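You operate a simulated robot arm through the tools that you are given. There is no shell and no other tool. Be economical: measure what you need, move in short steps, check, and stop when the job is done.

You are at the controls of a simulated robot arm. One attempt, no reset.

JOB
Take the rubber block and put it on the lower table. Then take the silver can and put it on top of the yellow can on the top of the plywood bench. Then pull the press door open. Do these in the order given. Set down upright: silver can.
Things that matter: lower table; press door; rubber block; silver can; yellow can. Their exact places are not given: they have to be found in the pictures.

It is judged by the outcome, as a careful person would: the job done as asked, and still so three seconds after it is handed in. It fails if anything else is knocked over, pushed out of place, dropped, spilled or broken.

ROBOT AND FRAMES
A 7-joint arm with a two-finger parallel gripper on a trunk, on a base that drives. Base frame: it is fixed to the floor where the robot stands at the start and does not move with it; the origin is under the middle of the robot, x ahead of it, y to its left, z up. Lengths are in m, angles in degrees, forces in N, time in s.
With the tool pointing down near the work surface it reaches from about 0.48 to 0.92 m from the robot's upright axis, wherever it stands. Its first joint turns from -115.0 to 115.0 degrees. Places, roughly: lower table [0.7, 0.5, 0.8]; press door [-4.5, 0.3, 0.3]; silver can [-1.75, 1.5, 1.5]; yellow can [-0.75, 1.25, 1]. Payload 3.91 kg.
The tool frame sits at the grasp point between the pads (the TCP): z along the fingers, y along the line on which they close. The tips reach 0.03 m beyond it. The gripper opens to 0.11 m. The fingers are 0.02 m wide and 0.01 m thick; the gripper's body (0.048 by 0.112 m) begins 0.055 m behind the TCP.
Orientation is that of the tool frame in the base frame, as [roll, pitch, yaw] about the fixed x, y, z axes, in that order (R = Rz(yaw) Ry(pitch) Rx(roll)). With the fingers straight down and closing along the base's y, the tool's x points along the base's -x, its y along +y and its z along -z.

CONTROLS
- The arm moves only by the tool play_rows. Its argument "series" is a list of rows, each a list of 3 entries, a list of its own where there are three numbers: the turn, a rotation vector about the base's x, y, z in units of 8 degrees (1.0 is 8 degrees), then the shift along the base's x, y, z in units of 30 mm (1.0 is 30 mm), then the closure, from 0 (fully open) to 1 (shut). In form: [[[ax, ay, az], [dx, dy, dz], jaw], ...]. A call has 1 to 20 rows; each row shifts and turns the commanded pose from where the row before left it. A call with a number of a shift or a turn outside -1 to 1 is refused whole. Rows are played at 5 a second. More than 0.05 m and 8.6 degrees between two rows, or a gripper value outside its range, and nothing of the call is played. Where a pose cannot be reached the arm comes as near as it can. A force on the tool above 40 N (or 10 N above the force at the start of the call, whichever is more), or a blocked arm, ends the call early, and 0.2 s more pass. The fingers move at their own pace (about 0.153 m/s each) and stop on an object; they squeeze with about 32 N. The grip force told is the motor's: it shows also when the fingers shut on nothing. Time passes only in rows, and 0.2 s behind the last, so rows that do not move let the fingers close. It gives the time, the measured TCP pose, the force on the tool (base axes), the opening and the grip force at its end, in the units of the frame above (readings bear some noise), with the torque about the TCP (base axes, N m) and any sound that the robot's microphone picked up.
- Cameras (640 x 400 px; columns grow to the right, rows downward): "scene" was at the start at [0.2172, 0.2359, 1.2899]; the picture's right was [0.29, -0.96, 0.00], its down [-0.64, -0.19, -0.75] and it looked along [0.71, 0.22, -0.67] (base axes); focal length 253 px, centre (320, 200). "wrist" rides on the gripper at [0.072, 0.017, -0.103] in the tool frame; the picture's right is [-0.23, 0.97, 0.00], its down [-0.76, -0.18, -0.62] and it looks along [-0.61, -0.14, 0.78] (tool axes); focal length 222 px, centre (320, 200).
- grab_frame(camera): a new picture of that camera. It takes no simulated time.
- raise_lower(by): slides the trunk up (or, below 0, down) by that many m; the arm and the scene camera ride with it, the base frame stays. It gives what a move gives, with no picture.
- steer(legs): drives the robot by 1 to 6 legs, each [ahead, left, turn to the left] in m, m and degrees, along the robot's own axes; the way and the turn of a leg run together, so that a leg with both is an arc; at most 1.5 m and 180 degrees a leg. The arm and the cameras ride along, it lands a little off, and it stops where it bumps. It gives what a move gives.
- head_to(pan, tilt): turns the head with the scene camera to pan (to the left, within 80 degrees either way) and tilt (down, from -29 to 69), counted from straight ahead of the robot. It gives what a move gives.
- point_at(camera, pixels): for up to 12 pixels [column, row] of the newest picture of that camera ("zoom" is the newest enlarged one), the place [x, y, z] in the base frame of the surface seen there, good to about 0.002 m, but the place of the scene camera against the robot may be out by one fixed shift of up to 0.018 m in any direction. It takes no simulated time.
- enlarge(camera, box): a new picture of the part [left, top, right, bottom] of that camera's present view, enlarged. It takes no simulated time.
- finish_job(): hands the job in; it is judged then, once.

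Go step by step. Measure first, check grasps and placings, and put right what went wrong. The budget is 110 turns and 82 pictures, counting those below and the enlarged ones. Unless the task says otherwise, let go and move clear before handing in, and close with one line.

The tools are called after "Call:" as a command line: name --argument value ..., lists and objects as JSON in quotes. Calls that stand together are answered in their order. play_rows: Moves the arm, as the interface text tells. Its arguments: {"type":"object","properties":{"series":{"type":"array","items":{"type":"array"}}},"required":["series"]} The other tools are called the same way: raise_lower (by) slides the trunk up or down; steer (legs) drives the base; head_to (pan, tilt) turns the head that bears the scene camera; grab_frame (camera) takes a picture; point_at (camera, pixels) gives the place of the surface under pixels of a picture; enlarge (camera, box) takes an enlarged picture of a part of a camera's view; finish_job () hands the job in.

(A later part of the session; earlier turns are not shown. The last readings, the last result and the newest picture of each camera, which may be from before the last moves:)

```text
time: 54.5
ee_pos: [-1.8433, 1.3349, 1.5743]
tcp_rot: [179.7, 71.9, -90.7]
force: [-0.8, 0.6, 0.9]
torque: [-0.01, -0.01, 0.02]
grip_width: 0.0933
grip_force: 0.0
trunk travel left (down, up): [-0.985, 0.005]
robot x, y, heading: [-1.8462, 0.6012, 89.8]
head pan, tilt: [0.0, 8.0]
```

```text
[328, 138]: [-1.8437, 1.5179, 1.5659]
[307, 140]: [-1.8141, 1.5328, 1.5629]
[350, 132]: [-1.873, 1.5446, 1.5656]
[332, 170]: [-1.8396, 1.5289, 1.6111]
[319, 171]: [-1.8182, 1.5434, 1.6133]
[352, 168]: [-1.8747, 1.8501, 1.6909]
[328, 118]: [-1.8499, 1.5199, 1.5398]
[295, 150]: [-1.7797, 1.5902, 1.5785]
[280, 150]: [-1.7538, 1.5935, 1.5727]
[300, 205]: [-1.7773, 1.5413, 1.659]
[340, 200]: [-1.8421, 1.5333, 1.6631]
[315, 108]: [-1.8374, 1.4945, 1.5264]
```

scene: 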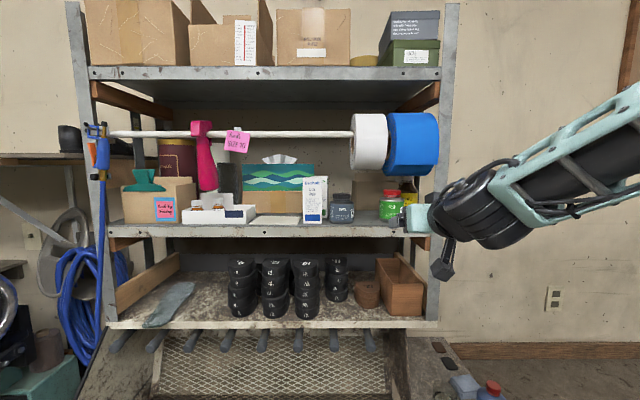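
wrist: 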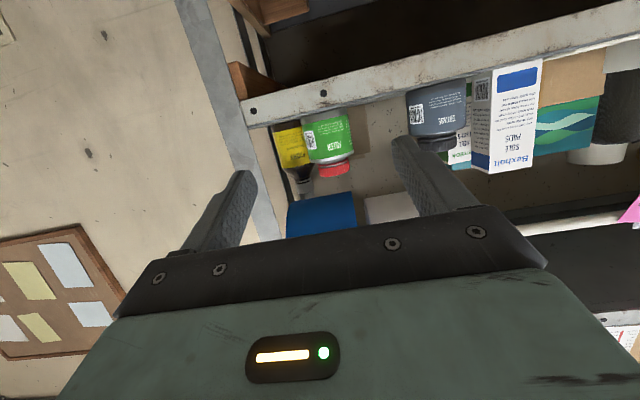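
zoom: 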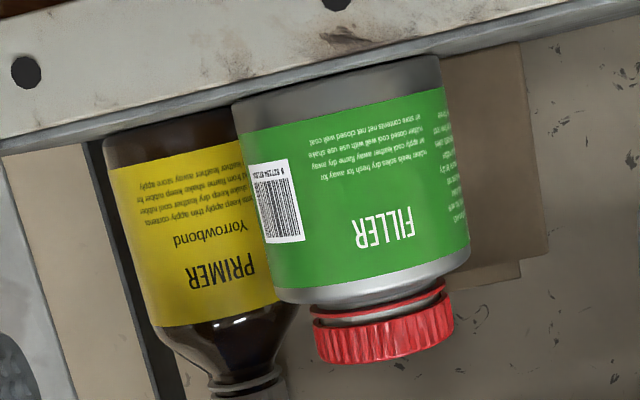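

Can centre ≈ (−1.845, 1.550). I'll advance 0.15 m with opening ≈0.085 and check alignment.

Call:
play_rows --series '[[[0, 0, 0], [-0.06, 1, -0.1], 0.23], [[0, 0, 0], [0, 1, 0], 0.23], [[0, 0, 0], [0, 1, 0], 0.23], [[0, 0, 0], [0, 1, 0], 0.23], [[0, 0, 0], [0, 1, 0], 0.23], [[0, 0, 0], [0, 0, 0], 0.23]]'

Call:
grab_frame --camera "wrist"

```text
time: 55.9
ee_pos: [-1.8443, 1.484, 1.5714]
tcp_rot: [179.7, 72.0, -90.5]
force: [0.7, 0.1, 0.9]
torque: [-0.01, -0.02, -0.01]
grip_width: 0.0846
grip_force: 0.1
trunk travel left (down, up): [-0.985, 0.005]
robot x, y, heading: [-1.8486, 0.5968, 89.9]
head pan, tilt: [0.0, 8.0]
```

```text
48 pictures are left
```

wrist: 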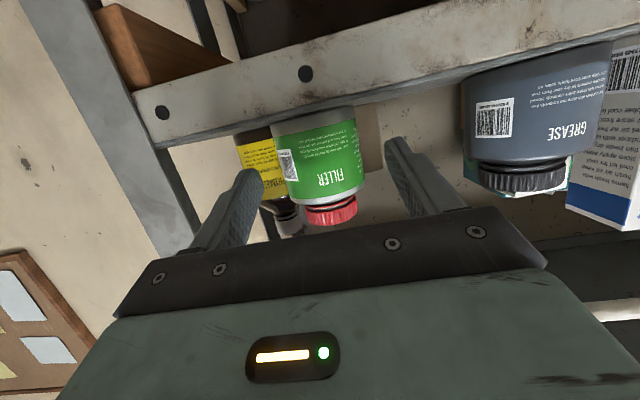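

Can is centred between the fingers (318,155). I'll advance the last 0.063 m and close.

Call:
play_rows --series '[[[0, 0, 0], [0, 0.8, 0], 0.23], [[0, 0, 0], [0, 0.8, 0], 0.23], [[0, 0, 0], [0, 0.5, 0], 0.23], [[0, 0, 0], [0, 0, 0], 0.23], [[0, 0, 0], [0, 0, 0], 0.6], [[0, 0, 0], [0, 0, 0], 1], [[0, 0, 0], [0, 0, 0], 1]]'

Call:
grab_frame --camera "wrist"

```text
time: 57.5
ee_pos: [-1.8449, 1.5478, 1.5737]
tcp_rot: [179.7, 72.0, -90.6]
force: [0.8, 2.3, 3.1]
torque: [0.16, -0.06, 0.04]
grip_width: 0.0653
grip_force: 32.0
trunk travel left (down, up): [-0.985, 0.005]
robot x, y, heading: [-1.846, 0.6012, 89.5]
head pan, tilt: [0.0, 8.0]
```

```text
47 pictures are left
```

wrist: 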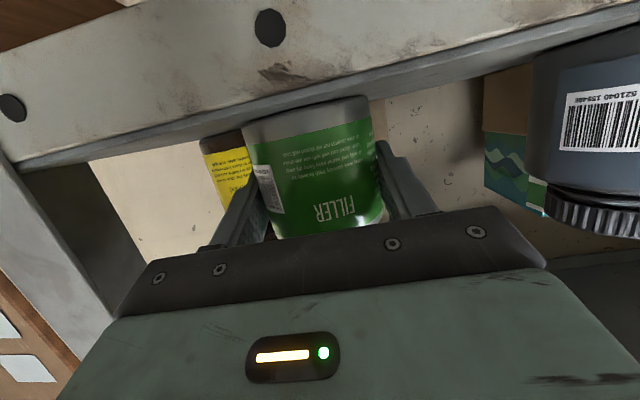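

Gripped at 0.065 m. I'll lift 12 mm and withdraw straight back.

Call:
play_rows --series '[[[0, 0, 0], [0, 0, 0.4], 1], [[0, 0, 0], [0, -0.5, 0], 1], [[0, 0, 0], [0, -1, 0], 1], [[0, 0, 0], [0, -1, 0], 1], [[0, 0, 0], [0, -1, 0], 1], [[0, 0, 0], [0, -1, 0], 1], [[0, 0, 0], [0, -1, 0], 1], [[0, 0, 0], [0, -1, 0], 1], [[0, 0, 0], [0, 0, 0], 1]]'

Call:
grab_frame --camera "wrist"

Call:
grab_frame --camera "scene"

```text
time: 59.5
ee_pos: [-1.8438, 1.3514, 1.5844]
tcp_rot: [179.7, 72.0, -90.5]
force: [-0.1, -0.2, -2.2]
torque: [-0.03, -0.06, 0.01]
grip_width: 0.0655
grip_force: 31.6
trunk travel left (down, up): [-0.985, 0.005]
robot x, y, heading: [-1.8484, 0.6019, 89.6]
head pan, tilt: [0.0, 8.0]
```

```text
46 pictures are left
```

wrist: 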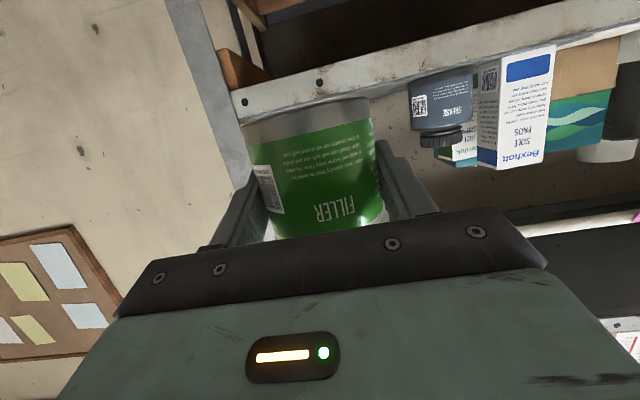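

```text
45 pictures are left
```

scene: 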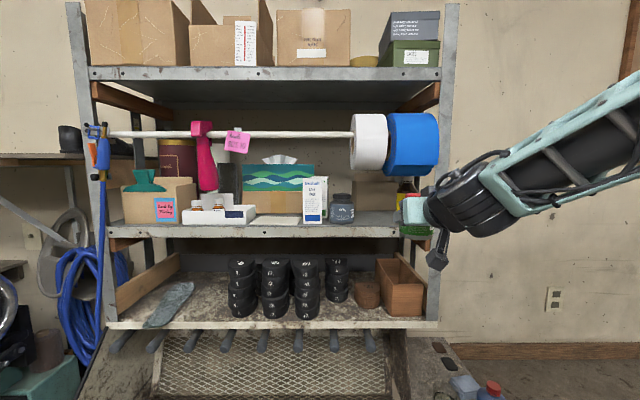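

The can is out, still upright in the jaws, and neighbours undisturbed. I'll back out and drive along to the yellow can.

Call:
steer --legs '[[-0.5, 0, 0], [0, -1.2, 0]]'

Call:
head_to --pan 0 --tilt 40

Call:
grab_frame --camera "scene"

```text
time: 68.2
ee_pos: [-0.6391, 0.8395, 1.5845]
tcp_rot: [179.7, 72.0, -90.8]
force: [-0.1, -0.2, -2.4]
torque: [-0.05, 0.01, 0.02]
grip_width: 0.0653
grip_force: 32.0
trunk travel left (down, up): [-0.985, 0.005]
robot x, y, heading: [-0.6424, 0.0922, 89.6]
head pan, tilt: [0.0, 8.0]
```

```text
time: 69.2
ee_pos: [-0.6395, 0.8382, 1.5853]
tcp_rot: [179.7, 71.9, -90.8]
force: [0.6, 0.3, -3.4]
torque: [-0.04, 0.02, -0.01]
grip_width: 0.0654
grip_force: 32.2
trunk travel left (down, up): [-0.985, 0.005]
robot x, y, heading: [-0.6433, 0.0904, 89.7]
head pan, tilt: [0.0, 40.0]
```

```text
44 pictures are left
```

scene: 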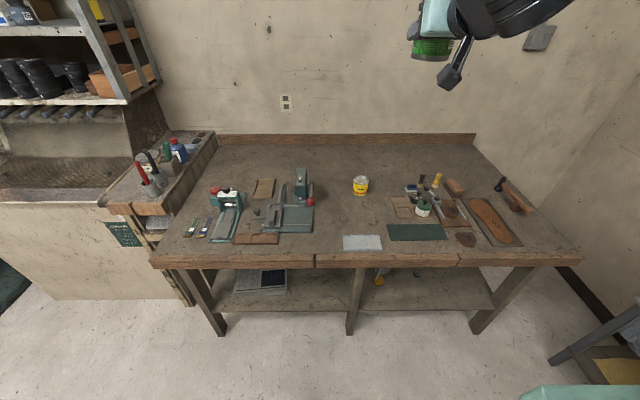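

The yellow can is at (361,185) with clear space around. I'll enlarge and measure it.

Call:
enlarge --camera "scene" --box '[336, 168, 384, 202]'

Call:
point_at --camera "scene" --pixels '[[361, 179], [350, 330], [350, 265], [362, 243], [440, 62], [385, 225], [430, 50], [310, 205], [424, 208], [305, 180]]'

```text
11.76 times, centred on (360, 185) of scene
```

zoom: 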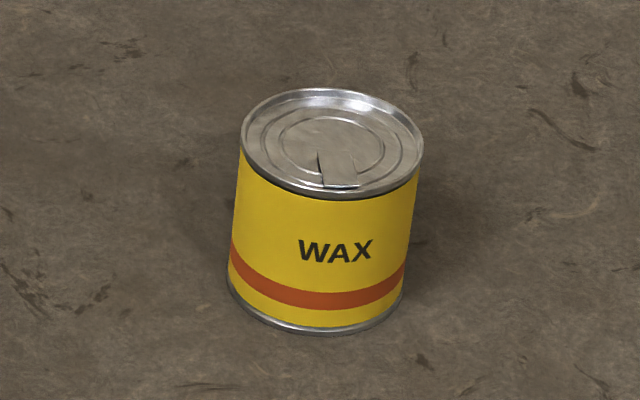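

```text
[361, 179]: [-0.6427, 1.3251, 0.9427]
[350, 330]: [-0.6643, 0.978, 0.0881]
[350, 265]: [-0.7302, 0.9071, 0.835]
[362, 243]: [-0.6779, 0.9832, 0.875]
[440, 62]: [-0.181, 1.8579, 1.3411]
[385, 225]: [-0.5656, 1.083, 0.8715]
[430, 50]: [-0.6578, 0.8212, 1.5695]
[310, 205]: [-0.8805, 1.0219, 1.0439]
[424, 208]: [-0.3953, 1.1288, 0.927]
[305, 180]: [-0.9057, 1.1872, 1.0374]
```

Call:
point_at --camera "zoom" --pixels '[[330, 143], [242, 148], [421, 150], [330, 92], [330, 194], [300, 260], [330, 345]]'

Call:
point_at --camera "zoom" --pixels '[[245, 150], [417, 152], [332, 95], [332, 197], [270, 105], [395, 105]]'

Call:
raise_lower --by -0.45

Call:
grab_frame --camera "wrist"

```text
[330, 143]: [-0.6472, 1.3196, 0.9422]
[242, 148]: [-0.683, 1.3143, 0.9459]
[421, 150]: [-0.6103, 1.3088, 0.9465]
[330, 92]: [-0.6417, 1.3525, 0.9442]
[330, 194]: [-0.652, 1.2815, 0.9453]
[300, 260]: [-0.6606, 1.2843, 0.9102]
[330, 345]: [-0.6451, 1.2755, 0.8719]
```

```text
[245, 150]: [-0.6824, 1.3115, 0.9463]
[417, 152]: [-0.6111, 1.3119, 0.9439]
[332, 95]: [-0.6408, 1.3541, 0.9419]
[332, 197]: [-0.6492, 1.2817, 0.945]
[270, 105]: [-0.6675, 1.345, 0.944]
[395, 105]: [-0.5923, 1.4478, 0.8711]
```

```text
refused: -0.45 is not a number from -0.4 to 0.4
```

```text
42 pictures are left
```

wrist: 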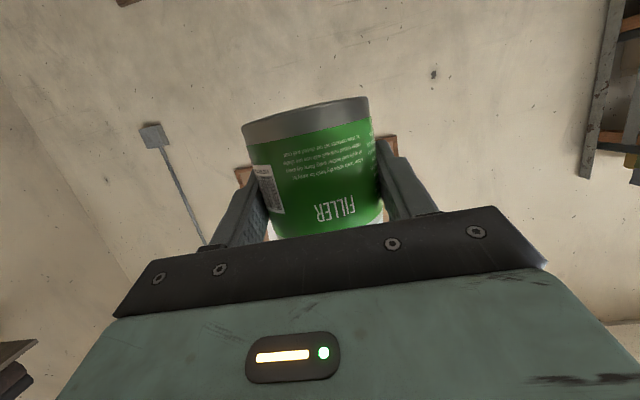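

Yellow can rim: scene centre (−0.646, 1.317), z 0.945, ⌀0.072; corrected by the known shift ≈ (−0.642, 1.309), z 0.934. I'll lower the trunk in two steps, staying above the bench, and check.

Call:
raise_lower --by -0.4

Call:
raise_lower --by -0.12

Call:
steer --legs '[[0.2, 0, 0]]'

Call:
grab_frame --camera "wrist"

Call:
grab_frame --camera "scene"

```text
time: 73.0
ee_pos: [-0.6392, 0.8387, 1.185]
tcp_rot: [179.7, 72.0, -90.8]
force: [-0.3, -0.1, -1.9]
torque: [0.0, 0.0, 0.0]
grip_width: 0.0653
grip_force: 32.2
trunk travel left (down, up): [-0.585, 0.405]
robot x, y, heading: [-0.6476, 0.0887, 89.5]
head pan, tilt: [0.0, 40.0]
```

```text
time: 74.5
ee_pos: [-0.6396, 0.8398, 1.0643]
tcp_rot: [179.7, 72.1, -90.7]
force: [-0.1, 0.4, -2.1]
torque: [-0.03, -0.02, -0.02]
grip_width: 0.0656
grip_force: 31.9
trunk travel left (down, up): [-0.465, 0.525]
robot x, y, heading: [-0.6461, 0.0892, 89.5]
head pan, tilt: [0.0, 40.0]
```

```text
time: 76.1
ee_pos: [-0.6382, 1.0397, 1.0637]
tcp_rot: [179.8, 71.9, -90.8]
force: [0.1, 0.5, -3.1]
torque: [-0.03, -0.02, -0.01]
grip_width: 0.0652
grip_force: 31.4
trunk travel left (down, up): [-0.465, 0.525]
robot x, y, heading: [-0.6454, 0.2895, 89.0]
head pan, tilt: [0.0, 40.0]
```

```text
41 pictures are left
```

wrist: 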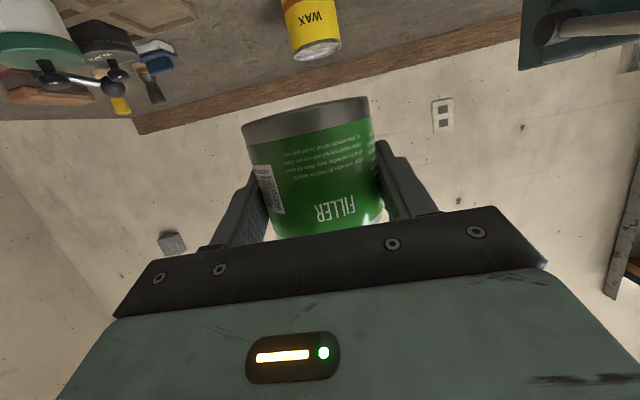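

```text
40 pictures are left
```

scene: 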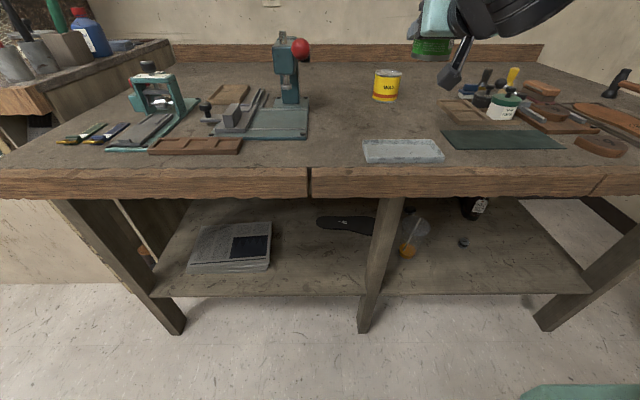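

The wrist view shows the WAX can's rim at (318,48). I'll measure it in the wrist frame.

Call:
enlarge --camera "wrist" --box '[272, 0, 352, 70]'

```text
5.71 times, centred on (312, 35) of wrist
```

zoom: 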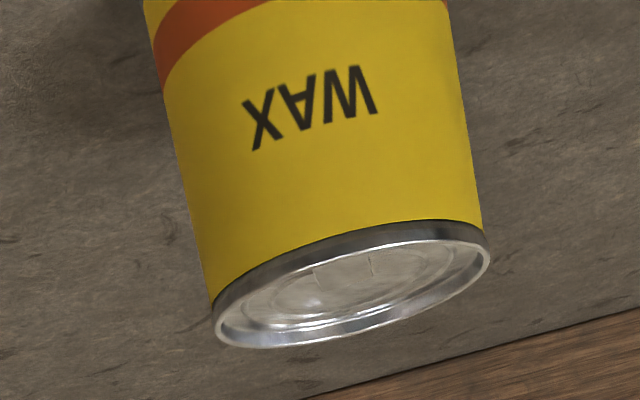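

Call:
point_at --camera "zoom" --pixels '[[216, 325], [487, 258], [340, 255], [360, 325], [350, 290], [325, 180], [225, 320], [480, 268], [348, 257], [300, 344], [420, 240]]'

Call:
point_at --camera "wrist" --pixels '[[310, 112], [370, 105], [243, 122], [310, 175], [283, 233], [380, 220]]'

```text
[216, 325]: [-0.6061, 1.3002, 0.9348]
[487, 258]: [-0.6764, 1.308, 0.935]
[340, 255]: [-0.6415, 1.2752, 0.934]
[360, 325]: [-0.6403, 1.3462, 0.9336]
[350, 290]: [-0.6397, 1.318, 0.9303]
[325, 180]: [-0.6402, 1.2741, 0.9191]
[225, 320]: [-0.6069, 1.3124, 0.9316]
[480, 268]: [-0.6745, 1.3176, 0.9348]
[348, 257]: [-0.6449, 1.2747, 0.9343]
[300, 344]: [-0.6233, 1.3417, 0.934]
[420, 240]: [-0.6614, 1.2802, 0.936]
```

```text
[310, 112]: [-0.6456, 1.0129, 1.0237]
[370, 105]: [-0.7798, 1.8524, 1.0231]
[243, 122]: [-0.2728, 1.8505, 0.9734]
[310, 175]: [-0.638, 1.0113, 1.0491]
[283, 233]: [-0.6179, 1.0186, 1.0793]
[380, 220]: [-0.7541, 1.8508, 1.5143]
```

Yellow rim centre (wrist) = (−0.641, 1.311, 0.9345); held can centre is ~4 mm ahead of the TCP, bottom ~41 mm below. I'll drive 0.2 m forward.

Call:
steer --legs '[[0.2, 0, 0]]'

Call:
grab_frame --camera "wrist"

```text
time: 77.7
ee_pos: [-0.6376, 1.2389, 1.0649]
tcp_rot: [179.8, 72.0, -90.6]
force: [0.1, -0.2, -2.6]
torque: [-0.02, 0.01, 0.02]
grip_width: 0.0653
grip_force: 31.9
trunk travel left (down, up): [-0.465, 0.525]
robot x, y, heading: [-0.64, 0.4884, 89.6]
head pan, tilt: [0.0, 40.0]
```

```text
38 pictures are left
```

wrist: 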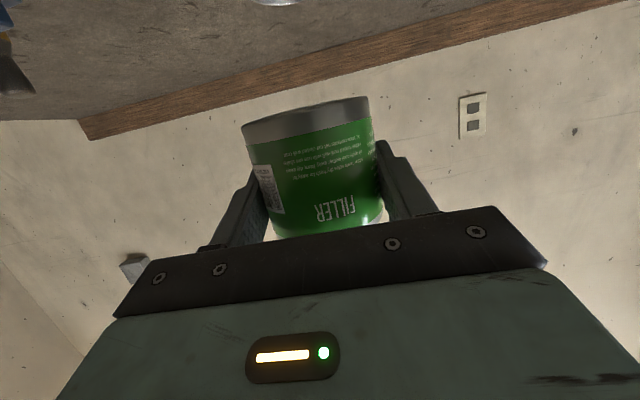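

I'll move to above the can (y 1.307) and down to about 12 mm clearance.

Call:
play_rows --series '[[[0, 0, 0], [-0.1, 0.8, 0], 1], [[0, 0, 0], [0, 0.8, 0], 1], [[0, 0, 0], [0, 0.67, 0], 1], [[0, 0, 0], [0, 0, -0.8], 1], [[0, 0, 0], [0, 0, -0.8], 1], [[0, 0, 0], [0, 0, -0.8], 1], [[0, 0, 0], [0, 0, 0], 1]]'

Call:
grab_frame --camera "wrist"

Call:
enlarge --camera "scene" --box '[330, 20, 490, 120]'

```text
time: 79.3
ee_pos: [-0.6392, 1.3078, 0.9919]
tcp_rot: [179.7, 71.9, -90.7]
force: [0.6, 0.4, -2.9]
torque: [-0.04, -0.02, 0.0]
grip_width: 0.0652
grip_force: 32.3
trunk travel left (down, up): [-0.465, 0.525]
robot x, y, heading: [-0.6411, 0.4901, 89.7]
head pan, tilt: [0.0, 40.0]
```

```text
37 pictures are left
```

wrist: 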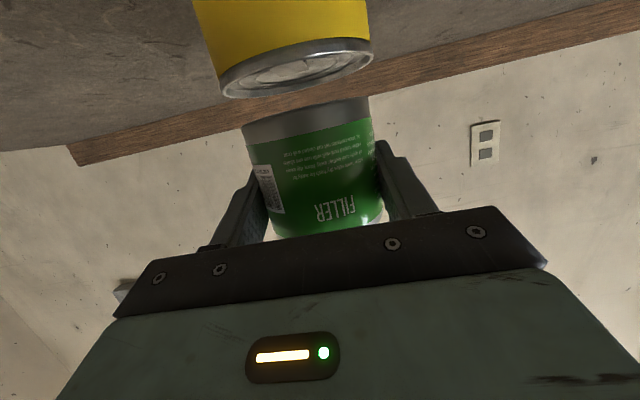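

```text
4.00 times, centred on (410, 70) of scene
```

zoom: 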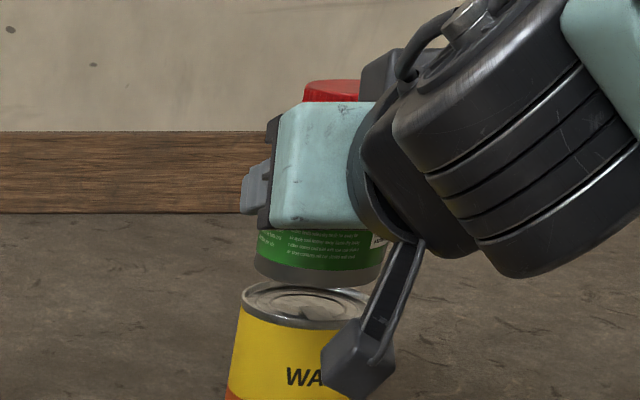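

Held can is right above the WAX can. I'll measure both edges in the wrist view to verify centring.

Call:
point_at --camera "wrist" --pixels '[[224, 92], [369, 56], [300, 52], [305, 90], [298, 70], [246, 128], [368, 108], [308, 116], [308, 165]]'

```text
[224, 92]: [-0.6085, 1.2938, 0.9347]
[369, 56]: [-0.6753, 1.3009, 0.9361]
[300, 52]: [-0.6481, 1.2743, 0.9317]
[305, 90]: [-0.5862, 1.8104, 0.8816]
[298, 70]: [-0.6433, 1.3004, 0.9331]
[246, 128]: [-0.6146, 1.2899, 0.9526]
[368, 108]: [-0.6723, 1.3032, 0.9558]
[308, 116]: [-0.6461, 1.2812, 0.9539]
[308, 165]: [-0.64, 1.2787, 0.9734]
```

Centres agree within ~1 mm. I'll lower 12 mm, then creep.

Call:
play_rows --series '[[[0, 0, 0], [0, 0, -0.2], 1], [[0, 0, 0], [0, 0, -0.2], 1], [[0, 0, 0], [0, 0, 0], 1]]'

Call:
enlarge --camera "wrist" --box '[200, 50, 400, 175]'

```text
time: 80.1
ee_pos: [-0.6402, 1.3077, 0.981]
tcp_rot: [179.7, 72.0, -90.6]
force: [0.3, -0.3, -2.1]
torque: [0.0, 0.0, 0.03]
grip_width: 0.0653
grip_force: 32.0
trunk travel left (down, up): [-0.465, 0.525]
robot x, y, heading: [-0.6385, 0.4892, 89.7]
head pan, tilt: [0.0, 40.0]
```

```text
3.20 times, centred on (300, 112) of wrist
```

zoom: 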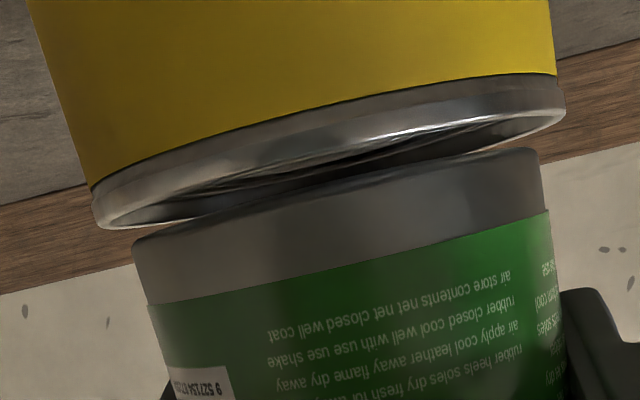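

A few mm remain. I'll creep down 2 mm at a time while watching force.

Call:
play_rows --series '[[[0, 0, 0], [0, 0, -0.07], 1], [[0, 0, 0], [0, 0, -0.07], 1], [[0, 0, 0], [0, 0, 0], 1]]'

Call:
enlarge --camera "wrist" --box '[200, 50, 400, 175]'

```text
time: 80.9
ee_pos: [-0.6402, 1.3068, 0.9777]
tcp_rot: [179.8, 72.2, -90.6]
force: [-0.8, 0.6, 7.1]
torque: [0.1, 0.04, -0.02]
grip_width: 0.0654
grip_force: 31.7
trunk travel left (down, up): [-0.465, 0.525]
robot x, y, heading: [-0.6425, 0.4862, 89.6]
head pan, tilt: [0.0, 40.0]
```

```text
3.20 times, centred on (300, 112) of wrist
```

zoom: 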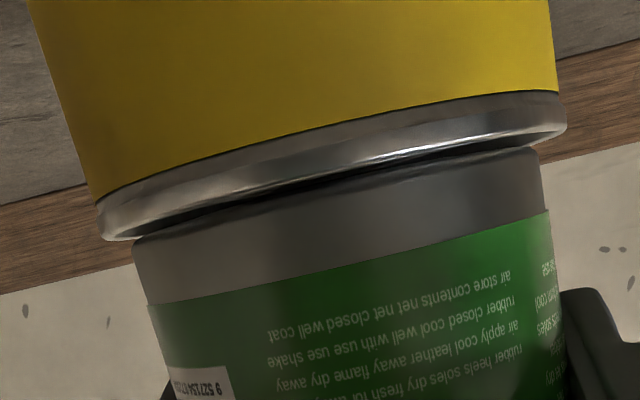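

Contact (7 N up). I'll release gently and retreat straight back.

Call:
play_rows --series '[[[0, 0, 0], [0, 0, 0], 0.38], [[0, 0, 0], [0, 0, 0], 0.3], [[0, 0, 0], [0, 0, 0], 0.2], [[0, 0, 0], [0, 0, 0], 0.2], [[0, 0, 0], [0, -0.5, 0], 0.2], [[0, 0, 0], [0, -0.8, 0], 0.2], [[0, 0, 0], [0, -1, 0], 0.2], [[0, 0, 0], [0, -1, 0.5], 0.2], [[0, 0, 0], [0, -1, 1], 0.2], [[0, 0, 0], [0, -1, 1], 0.2]]'

Call:
grab_frame --camera "wrist"

Call:
grab_frame --camera "scene"

```text
time: 83.1
ee_pos: [-0.64, 1.1487, 1.0514]
tcp_rot: [179.7, 72.0, -90.9]
force: [-0.3, 0.2, 0.5]
torque: [0.0, -0.01, -0.01]
grip_width: 0.0881
grip_force: 0.1
trunk travel left (down, up): [-0.465, 0.525]
robot x, y, heading: [-0.6415, 0.4897, 89.5]
head pan, tilt: [0.0, 40.0]
```

```text
33 pictures are left
```

wrist: 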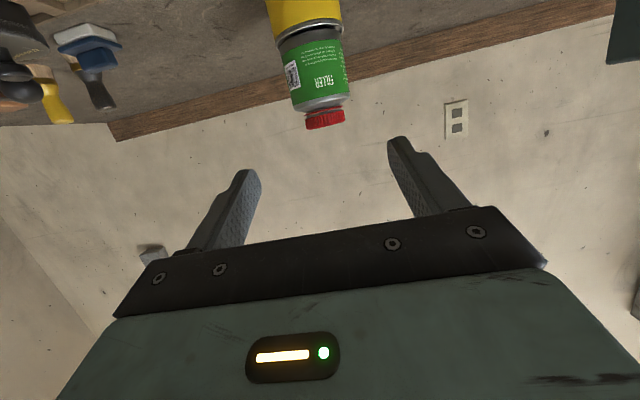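

```text
32 pictures are left
```

scene: 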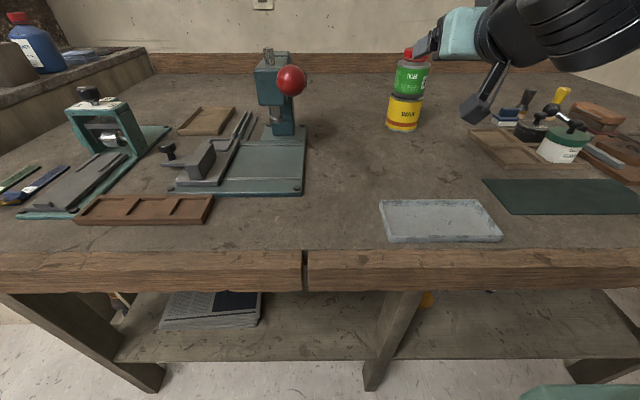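

The silver can stands upright on the yellow can. Now I'll back off and turn left to face the press at the far end (−x).

Call:
steer --legs '[[-0.45, 0, 0], [0, 0, 90], [1.0, 0, 0]]'

Call:
head_to --pan 0 --tilt 25

Call:
grab_frame --camera "scene"

```text
time: 94.4
ee_pos: [-2.297, 0.0501, 1.0519]
tcp_rot: [179.7, 72.0, -0.8]
force: [-0.3, 0.6, -0.3]
torque: [0.01, -0.01, 0.0]
grip_width: 0.0881
grip_force: 0.1
trunk travel left (down, up): [-0.465, 0.525]
robot x, y, heading: [-1.6394, 0.0423, 179.3]
head pan, tilt: [0.0, 40.0]
```

```text
time: 95.2
ee_pos: [-2.2967, 0.0501, 1.0521]
tcp_rot: [179.7, 71.9, -0.8]
force: [-0.3, -0.2, 0.3]
torque: [0.01, -0.02, 0.01]
grip_width: 0.088
grip_force: 0.1
trunk travel left (down, up): [-0.465, 0.525]
robot x, y, heading: [-1.636, 0.0458, 179.5]
head pan, tilt: [0.0, 25.0]
```

```text
31 pictures are left
```

scene: 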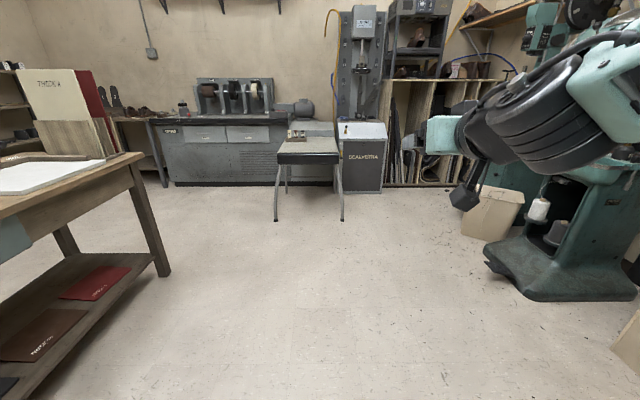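

The press cabinet with a dark front panel is at (363,160), with a small table left-front of it. I'll enlarge it.

Call:
enlarge --camera "scene" --box '[265, 105, 425, 230]'

Call:
point_at --camera "scene" --pixels '[[345, 145], [382, 145], [345, 185], [382, 185], [363, 125], [340, 155], [276, 218], [342, 218], [310, 150], [500, 235], [150, 200], [340, 145]]'

```text
3.20 times, centred on (345, 168) of scene
```

zoom: 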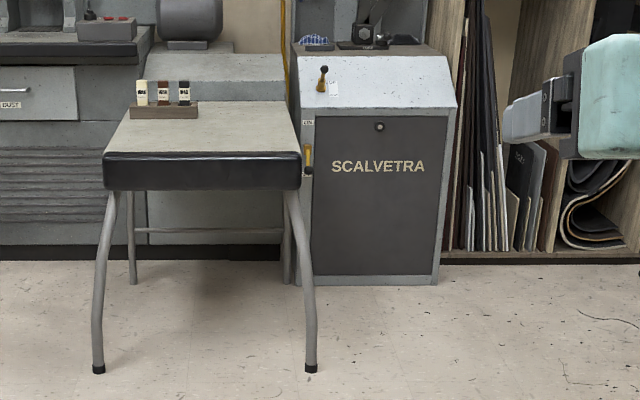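

```text
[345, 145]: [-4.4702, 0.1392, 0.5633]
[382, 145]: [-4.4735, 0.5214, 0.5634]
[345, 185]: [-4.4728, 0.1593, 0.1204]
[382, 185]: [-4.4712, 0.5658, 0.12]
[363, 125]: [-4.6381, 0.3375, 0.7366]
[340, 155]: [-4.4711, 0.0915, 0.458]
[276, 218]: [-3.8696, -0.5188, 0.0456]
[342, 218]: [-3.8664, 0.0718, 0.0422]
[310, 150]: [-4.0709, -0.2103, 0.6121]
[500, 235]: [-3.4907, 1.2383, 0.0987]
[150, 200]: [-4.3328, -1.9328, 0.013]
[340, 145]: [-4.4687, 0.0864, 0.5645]
```

The door panel spans y≈0.12–0.57, z≈0.06–0.64, at x −4.47. I'll drive closer, to y≈0.4, for a proper look at handle and hinges.

Call:
steer --legs '[[1.2, -0.37, 0]]'

Call:
head_to --pan 0 --tilt 30

Call:
grab_frame --camera "scene"

```text
time: 101.5
ee_pos: [-3.4926, 0.4299, 1.0529]
tcp_rot: [179.7, 71.9, -0.7]
force: [-0.1, -0.8, 0.2]
torque: [-0.01, 0.02, 0.0]
grip_width: 0.0878
grip_force: 0.1
trunk travel left (down, up): [-0.465, 0.525]
robot x, y, heading: [-2.8343, 0.428, 179.6]
head pan, tilt: [0.0, 25.0]
```

```text
time: 102.1
ee_pos: [-3.4931, 0.4288, 1.0528]
tcp_rot: [179.7, 72.1, -0.7]
force: [0.4, -0.2, -1.2]
torque: [0.02, 0.03, 0.05]
grip_width: 0.088
grip_force: 0.1
trunk travel left (down, up): [-0.465, 0.525]
robot x, y, heading: [-2.8343, 0.4279, 179.3]
head pan, tilt: [0.0, 30.0]
```

```text
29 pictures are left
```

scene: 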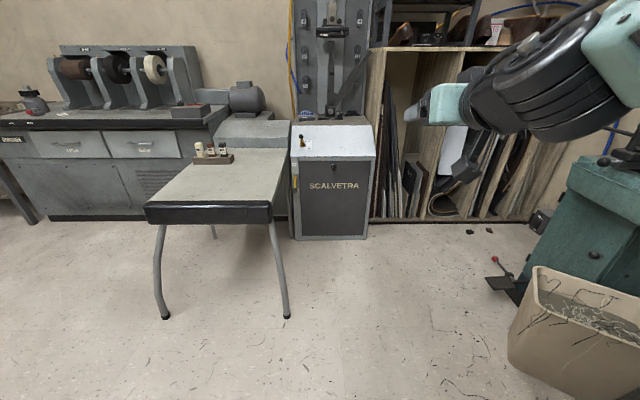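

Call:
enlarge --camera "scene" --box '[275, 120, 395, 245]'

```text
3.20 times, centred on (335, 182) of scene
```

zoom: 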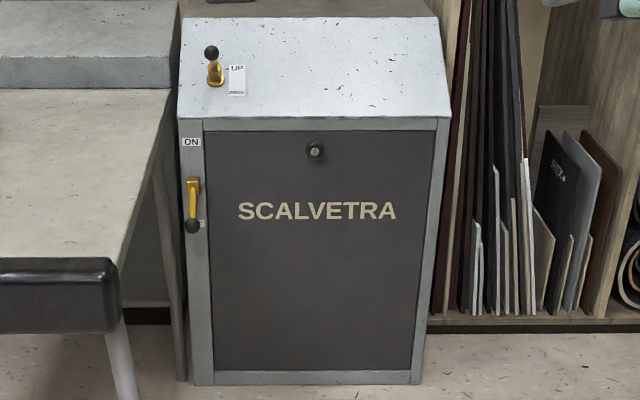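

The door has a round knob at top centre (zoom (315,151)), suggesting it may hinge at the bottom; the yellow lever is a switch to avoid. I'll measure knob and door edges.

Call:
point_at --camera "zoom" --pixels '[[315, 150], [315, 165], [300, 150], [205, 135], [432, 135], [215, 365], [412, 368], [320, 180], [320, 122], [192, 225], [115, 280], [185, 375]]'

Call:
enlarge --camera "scene" --box '[320, 155, 350, 180]'

```text
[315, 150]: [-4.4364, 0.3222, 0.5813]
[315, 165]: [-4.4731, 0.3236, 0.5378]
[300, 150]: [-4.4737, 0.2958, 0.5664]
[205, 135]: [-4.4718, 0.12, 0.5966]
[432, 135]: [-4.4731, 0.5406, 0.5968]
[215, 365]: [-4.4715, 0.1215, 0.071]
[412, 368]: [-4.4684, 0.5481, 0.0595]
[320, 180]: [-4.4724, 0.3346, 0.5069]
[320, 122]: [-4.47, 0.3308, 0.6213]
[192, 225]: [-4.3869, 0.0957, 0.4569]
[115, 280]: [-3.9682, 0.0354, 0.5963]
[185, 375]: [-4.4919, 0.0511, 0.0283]
```

```text
16.00 times, centred on (335, 168) of scene
```

zoom: 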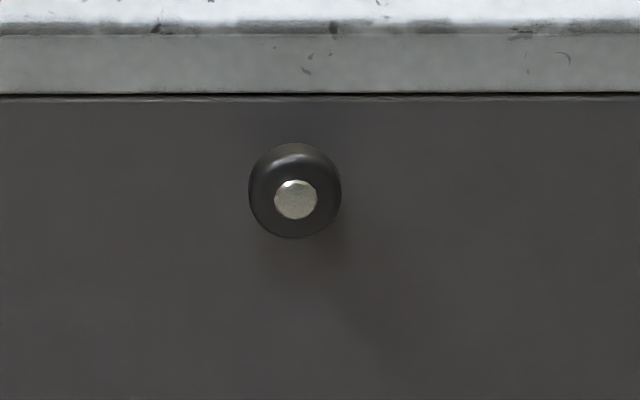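

The knob sits at (−4.436, 0.322, 0.578), centred near the top, so a bottom hinge is likely. I'll check the bin clearance, and lower the trunk.

Call:
point_at --camera "scene" --pixels '[[512, 340], [535, 275], [600, 395], [490, 283], [288, 315], [272, 212]]'

Call:
raise_lower --by -0.4

Call:
grab_frame --camera "scene"

Call:
grab_frame --camera "wrist"

```text
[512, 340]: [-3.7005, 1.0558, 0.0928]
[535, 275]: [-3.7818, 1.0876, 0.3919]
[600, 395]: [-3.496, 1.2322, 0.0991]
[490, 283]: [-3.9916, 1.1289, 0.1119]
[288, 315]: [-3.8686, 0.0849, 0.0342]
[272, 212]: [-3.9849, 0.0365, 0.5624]
```

```text
time: 106.0
ee_pos: [-3.494, 0.4295, 0.6531]
tcp_rot: [179.6, 72.0, -0.7]
force: [-0.2, 0.3, 0.2]
torque: [-0.01, 0.01, 0.01]
grip_width: 0.0883
grip_force: 0.1
trunk travel left (down, up): [-0.065, 0.925]
robot x, y, heading: [-2.8361, 0.425, 179.5]
head pan, tilt: [0.0, 30.0]
```

```text
26 pictures are left
```

scene: 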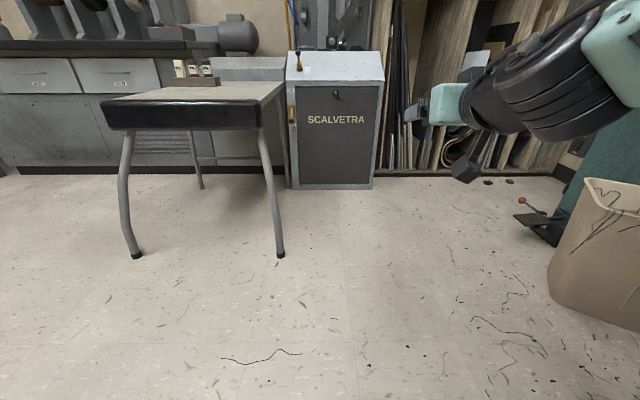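

```text
25 pictures are left
```

wrist: 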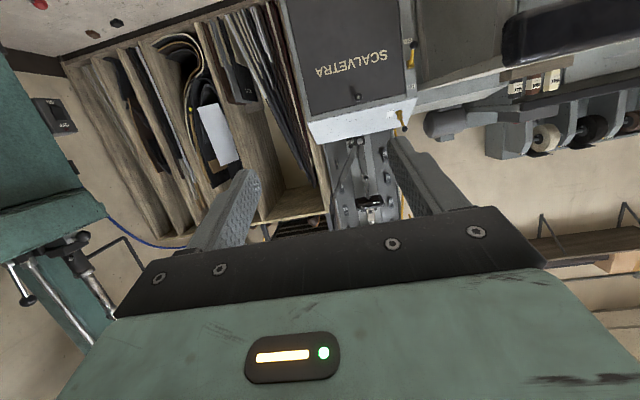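

Corridor is clear (bin at y>1.05, table y<0.09). I'll lower the trunk the rest, and drive up to about 0.36 m from the knob.

Call:
raise_lower --by -0.06

Call:
steer --legs '[[0.57, 0.02, 0]]'

Call:
play_rows --series '[[[0, -1, 0], [0, -1, 0], 0.2], [[0, 0, 0], [0, -1, 0], 0.2], [[0, 0, 0], [0, -1, 0], 0.2], [[0, 0, 0], [0, -0.8, 0], 0.2], [[0, 0, 0], [0, 0, 0], 0.2]]'

Call:
grab_frame --camera "wrist"

```text
time: 107.0
ee_pos: [-3.493, 0.4284, 0.5932]
tcp_rot: [179.6, 72.0, -0.6]
force: [0.0, 0.4, -0.3]
torque: [0.0, 0.01, 0.01]
grip_width: 0.0878
grip_force: 0.1
trunk travel left (down, up): [-0.005, 0.985]
robot x, y, heading: [-2.8376, 0.4269, 179.5]
head pan, tilt: [0.0, 30.0]
```

```text
time: 110.2
ee_pos: [-4.0592, 0.4196, 0.5913]
tcp_rot: [179.6, 72.1, -1.0]
force: [0.5, 0.4, 1.2]
torque: [-0.01, 0.0, 0.01]
grip_width: 0.0878
grip_force: 0.0
trunk travel left (down, up): [-0.005, 0.985]
robot x, y, heading: [-3.4018, 0.4126, 179.2]
head pan, tilt: [0.0, 30.0]
```

```text
time: 111.4
ee_pos: [-4.0587, 0.3054, 0.5922]
tcp_rot: [-179.8, 64.0, -0.7]
force: [-0.1, -0.1, 0.2]
torque: [0.0, -0.02, -0.01]
grip_width: 0.088
grip_force: 0.0
trunk travel left (down, up): [-0.005, 0.985]
robot x, y, heading: [-3.4002, 0.4137, 179.0]
head pan, tilt: [0.0, 30.0]
```

```text
24 pictures are left
```

wrist: 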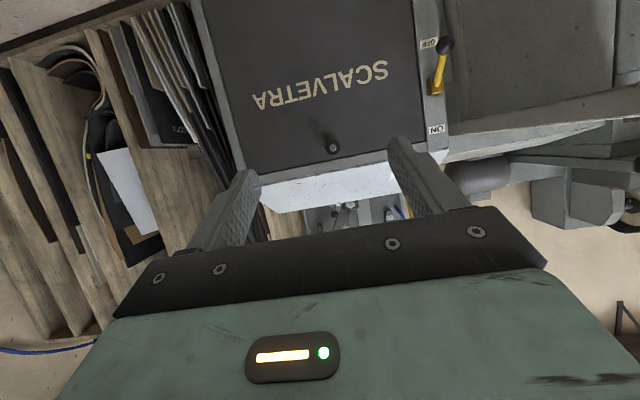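

The turn sign was the wrong way (now 26° down); +y will level it. I'll measure the knob from the wrist camera and level by 16°.

Call:
point_at --camera "wrist" --pixels '[[333, 148], [327, 147], [339, 147], [333, 138], [320, 120], [333, 154], [250, 150], [385, 140]]'

Call:
play_rows --series '[[[0, 1, 0], [0, 0, 0], 0.2], [[0, 1, 0], [-0.5, 0, 0], 0.2], [[0, 0, 0], [-1, 0, -0.3], 0.2], [[0, 0, 0], [-1, 0, -0.3], 0.2], [[0, 0, 0], [-1, 0, -0.3], 0.2], [[0, 0, 0], [0, 0, 0], 0.2]]'

Call:
grab_frame --camera "wrist"

```text
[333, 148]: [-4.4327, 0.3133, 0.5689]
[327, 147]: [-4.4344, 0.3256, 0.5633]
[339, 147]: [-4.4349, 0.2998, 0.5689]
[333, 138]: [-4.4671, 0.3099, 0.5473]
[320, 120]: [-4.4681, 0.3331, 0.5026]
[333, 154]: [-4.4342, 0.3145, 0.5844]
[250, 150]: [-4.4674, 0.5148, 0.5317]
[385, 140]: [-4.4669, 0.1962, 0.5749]
```

```text
time: 112.8
ee_pos: [-4.1639, 0.3061, 0.5661]
tcp_rot: [179.0, 80.0, -2.0]
force: [-0.9, 1.0, 0.4]
torque: [-0.03, -0.02, -0.02]
grip_width: 0.0878
grip_force: 0.0
trunk travel left (down, up): [-0.005, 0.985]
robot x, y, heading: [-3.404, 0.4161, 179.1]
head pan, tilt: [0.0, 30.0]
```

```text
23 pictures are left
```

wrist: 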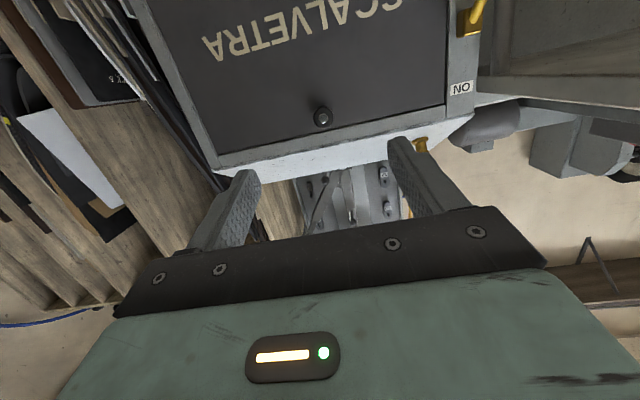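

Knob: (−4.433, 0.313, 0.569), door face at x −4.467. I'll approach to ~5 cm short.

Call:
play_rows --series '[[[0, 0, 0], [-1, 0.23, 0.2], 0.35], [[0, 0, 0], [-1, 0, 0], 0.35], [[0, 0, 0], [-1, 0, 0], 0.35], [[0, 0, 0], [-1, 0, 0], 0.35], [[0, 0, 0], [-1, 0, 0], 0.35], [[0, 0, 0], [-1, 0, 0], 0.35], [[0, 0, 0], [-1, 0, 0], 0.35], [[0, 0, 0], [0, 0, 0], 0.35]]'

Call:
grab_frame --camera "wrist"

```text
time: 114.6
ee_pos: [-4.3752, 0.3127, 0.5712]
tcp_rot: [179.1, 80.0, -1.7]
force: [0.8, 0.3, 0.2]
torque: [0.01, 0.01, 0.02]
grip_width: 0.0715
grip_force: 0.0
trunk travel left (down, up): [-0.005, 0.985]
robot x, y, heading: [-3.3994, 0.4122, 179.1]
head pan, tilt: [0.0, 30.0]
```

```text
22 pictures are left
```

wrist: 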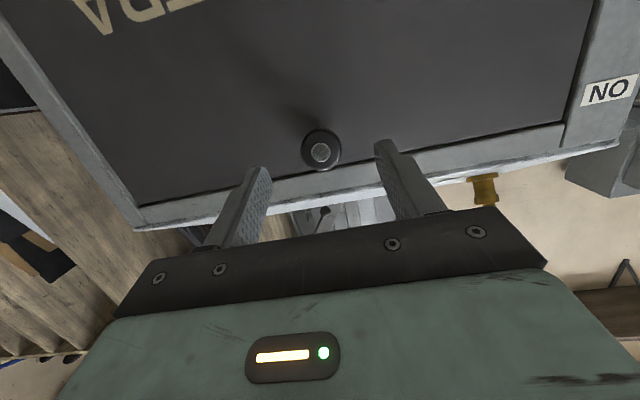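

Knob (321,150) is centred between the fingers. I'll advance 0.053 m and close.

Call:
play_rows --series '[[[0, 0, 0], [-0.9, 0, 0], 0.35], [[0, 0, 0], [-0.87, 0, 0], 0.35], [[0, 0, 0], [0, 0, 0], 0.35], [[0, 0, 0], [0, 0, 0], 1], [[0, 0, 0], [0, 0, 0], 1], [[0, 0, 0], [0, 0, 0], 1]]'

Call:
grab_frame --camera "wrist"

```text
time: 116.0
ee_pos: [-4.4274, 0.3145, 0.5718]
tcp_rot: [179.1, 80.1, -1.8]
force: [-0.3, 6.5, 0.5]
torque: [0.06, 0.05, -0.02]
grip_width: 0.0331
grip_force: 45.2
trunk travel left (down, up): [-0.005, 0.985]
robot x, y, heading: [-3.4037, 0.4128, 179.1]
head pan, tilt: [0.0, 30.0]
```

```text
21 pictures are left
```

wrist: 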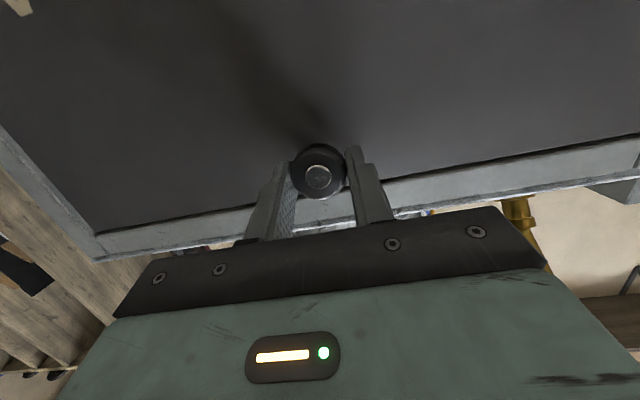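

Gripped the knob at 0.033 m. Now a small test pull of 30 mm to learn how the door moves.

Call:
play_rows --series '[[[0, 0, 0], [0.3, 0, 0], 1], [[0, 0, 0], [0.3, 0, 0], 1], [[0, 0, 0], [0.4, 0, 0], 1], [[0, 0, 0], [0, 0, 0], 1]]'

Call:
grab_frame --camera "wrist"

Call:
grab_frame --camera "scene"

```text
time: 117.0
ee_pos: [-4.3988, 0.3187, 0.5714]
tcp_rot: [179.4, 80.0, -1.9]
force: [-7.8, 28.4, 2.4]
torque: [0.38, 0.35, -0.34]
grip_width: 0.0329
grip_force: 44.7
trunk travel left (down, up): [-0.005, 0.985]
robot x, y, heading: [-3.3975, 0.4148, 179.3]
head pan, tilt: [0.0, 30.0]
```

```text
20 pictures are left
```

wrist: 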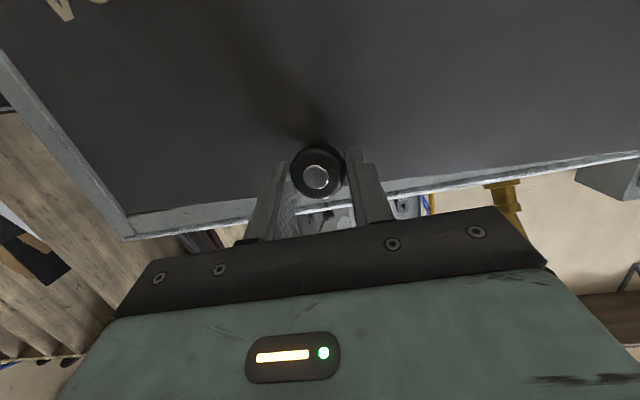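

```text
19 pictures are left
```

scene: 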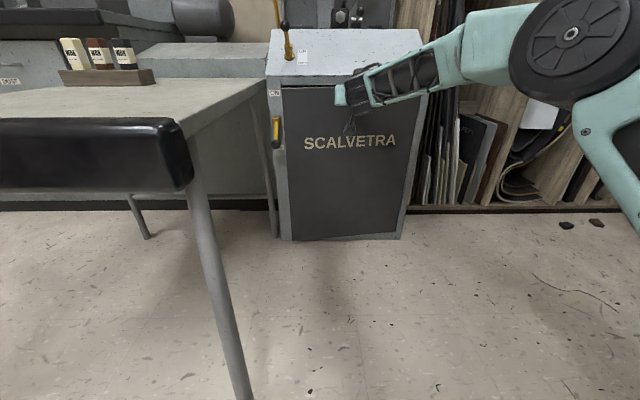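

The door moved, with a lateral force toward +y (28 N), hinting at a vertical hinge on the +y side rather than bottom. I'll check by measuring the door face's edges.

Call:
point_at --camera "scene" --pixels '[[288, 110], [292, 225], [345, 170], [395, 225], [405, 160], [425, 105], [286, 95], [345, 232]]'

Call:
enlarge --camera "scene" --box '[255, 70, 435, 245]'

```text
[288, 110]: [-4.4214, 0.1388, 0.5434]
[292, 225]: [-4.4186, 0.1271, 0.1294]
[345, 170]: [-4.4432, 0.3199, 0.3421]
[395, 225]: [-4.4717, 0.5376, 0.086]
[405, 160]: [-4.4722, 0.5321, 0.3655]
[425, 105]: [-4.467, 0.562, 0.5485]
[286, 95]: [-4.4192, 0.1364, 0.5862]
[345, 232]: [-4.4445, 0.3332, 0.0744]
```

```text
2.29 times, centred on (345, 158) of scene
```

zoom: 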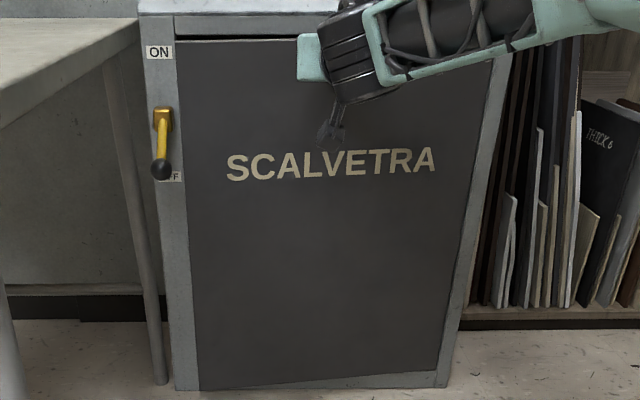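

Confirmed: the free edge (y≈0.13) moved out 5 cm while y≈0.54 stayed, so a vertical hinge at y≈0.535. I'll follow that arc with the knob (radius 0.22), yawing the tool with the door.

Call:
play_rows --series '[[[0, 0, 0.9], [0, 0.23, 0], 1], [[0, 0, 0.75], [0.73, 0.28, 0], 1], [[0, 0, 0.75], [0.7, 0.35, 0], 1], [[0, 0, 0.75], [0.66, 0.42, 0], 1], [[0, 0, 0], [0, 0, 0], 1]]'

Call:
grab_frame --camera "wrist"

```text
time: 118.2
ee_pos: [-4.3355, 0.3528, 0.5718]
tcp_rot: [179.2, 80.0, 23.5]
force: [-9.6, 12.0, 12.3]
torque: [-0.19, 0.3, 0.09]
grip_width: 0.0334
grip_force: 44.4
trunk travel left (down, up): [-0.005, 0.985]
robot x, y, heading: [-3.4016, 0.4097, 179.1]
head pan, tilt: [0.0, 30.0]
```

```text
17 pictures are left
```

wrist: 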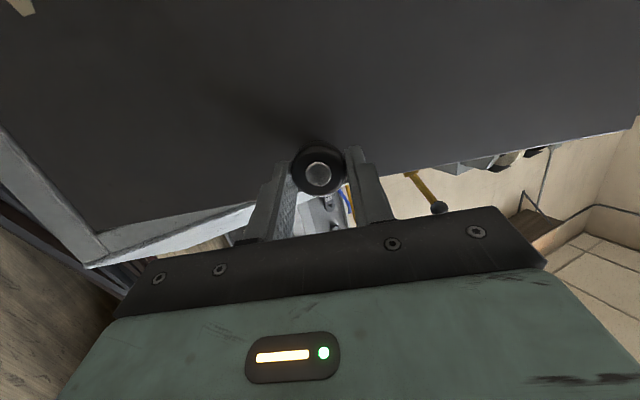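

The door follows well (≈25°, low force). Continue the arc.

Call:
play_rows --series '[[[0, 0, 0.75], [0.61, 0.49, 0], 1], [[0, 0, 0.75], [0.56, 0.55, 0], 1], [[0, 0, 0.75], [0.5, 0.61, 0], 1], [[0, 0, 0.75], [0.43, 0.65, 0], 1], [[0, 0, 0], [0, 0, 0], 1]]'

Call:
grab_frame --camera "scene"

```text
time: 119.4
ee_pos: [-4.2725, 0.4217, 0.5728]
tcp_rot: [179.3, 80.2, 47.6]
force: [-12.8, 9.3, 16.5]
torque: [-0.41, 0.57, -0.33]
grip_width: 0.0335
grip_force: 45.4
trunk travel left (down, up): [-0.005, 0.985]
robot x, y, heading: [-3.4041, 0.4157, 179.2]
head pan, tilt: [0.0, 30.0]
```

```text
16 pictures are left
```

scene: 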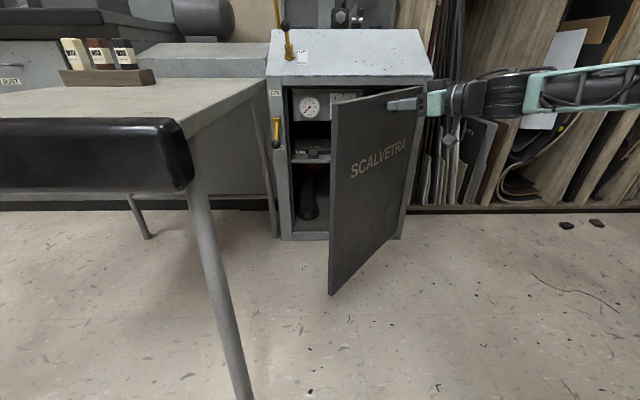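

Door is open ~49°. I'll continue another 24°.

Call:
play_rows --series '[[[0, 0, 0.75], [0.36, 0.69, 0], 1], [[0, 0, 0.75], [0.28, 0.73, 0], 1], [[0, 0, 0.75], [0.21, 0.75, 0], 1], [[0, 0, 0.75], [0.13, 0.77, 0], 1], [[0, 0, 0], [0, 0, 0], 1]]'

Call:
grab_frame --camera "scene"

```text
time: 120.6
ee_pos: [-4.2427, 0.5093, 0.5735]
tcp_rot: [179.5, 80.1, 71.8]
force: [-27.3, 3.9, 21.7]
torque: [-0.43, 0.52, -0.25]
grip_width: 0.0335
grip_force: 45.1
trunk travel left (down, up): [-0.005, 0.985]
robot x, y, heading: [-3.4025, 0.4141, 178.9]
head pan, tilt: [0.0, 30.0]
```

```text
15 pictures are left
```

scene: 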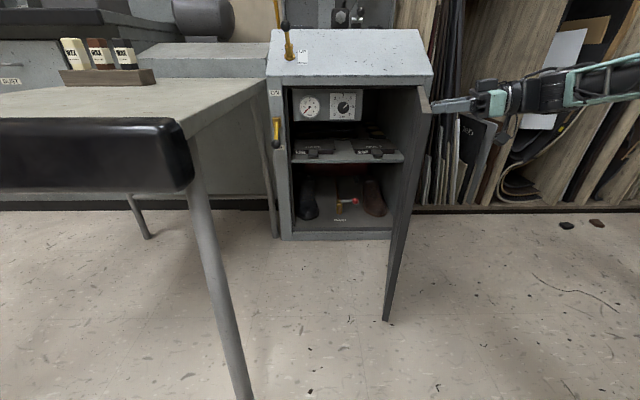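

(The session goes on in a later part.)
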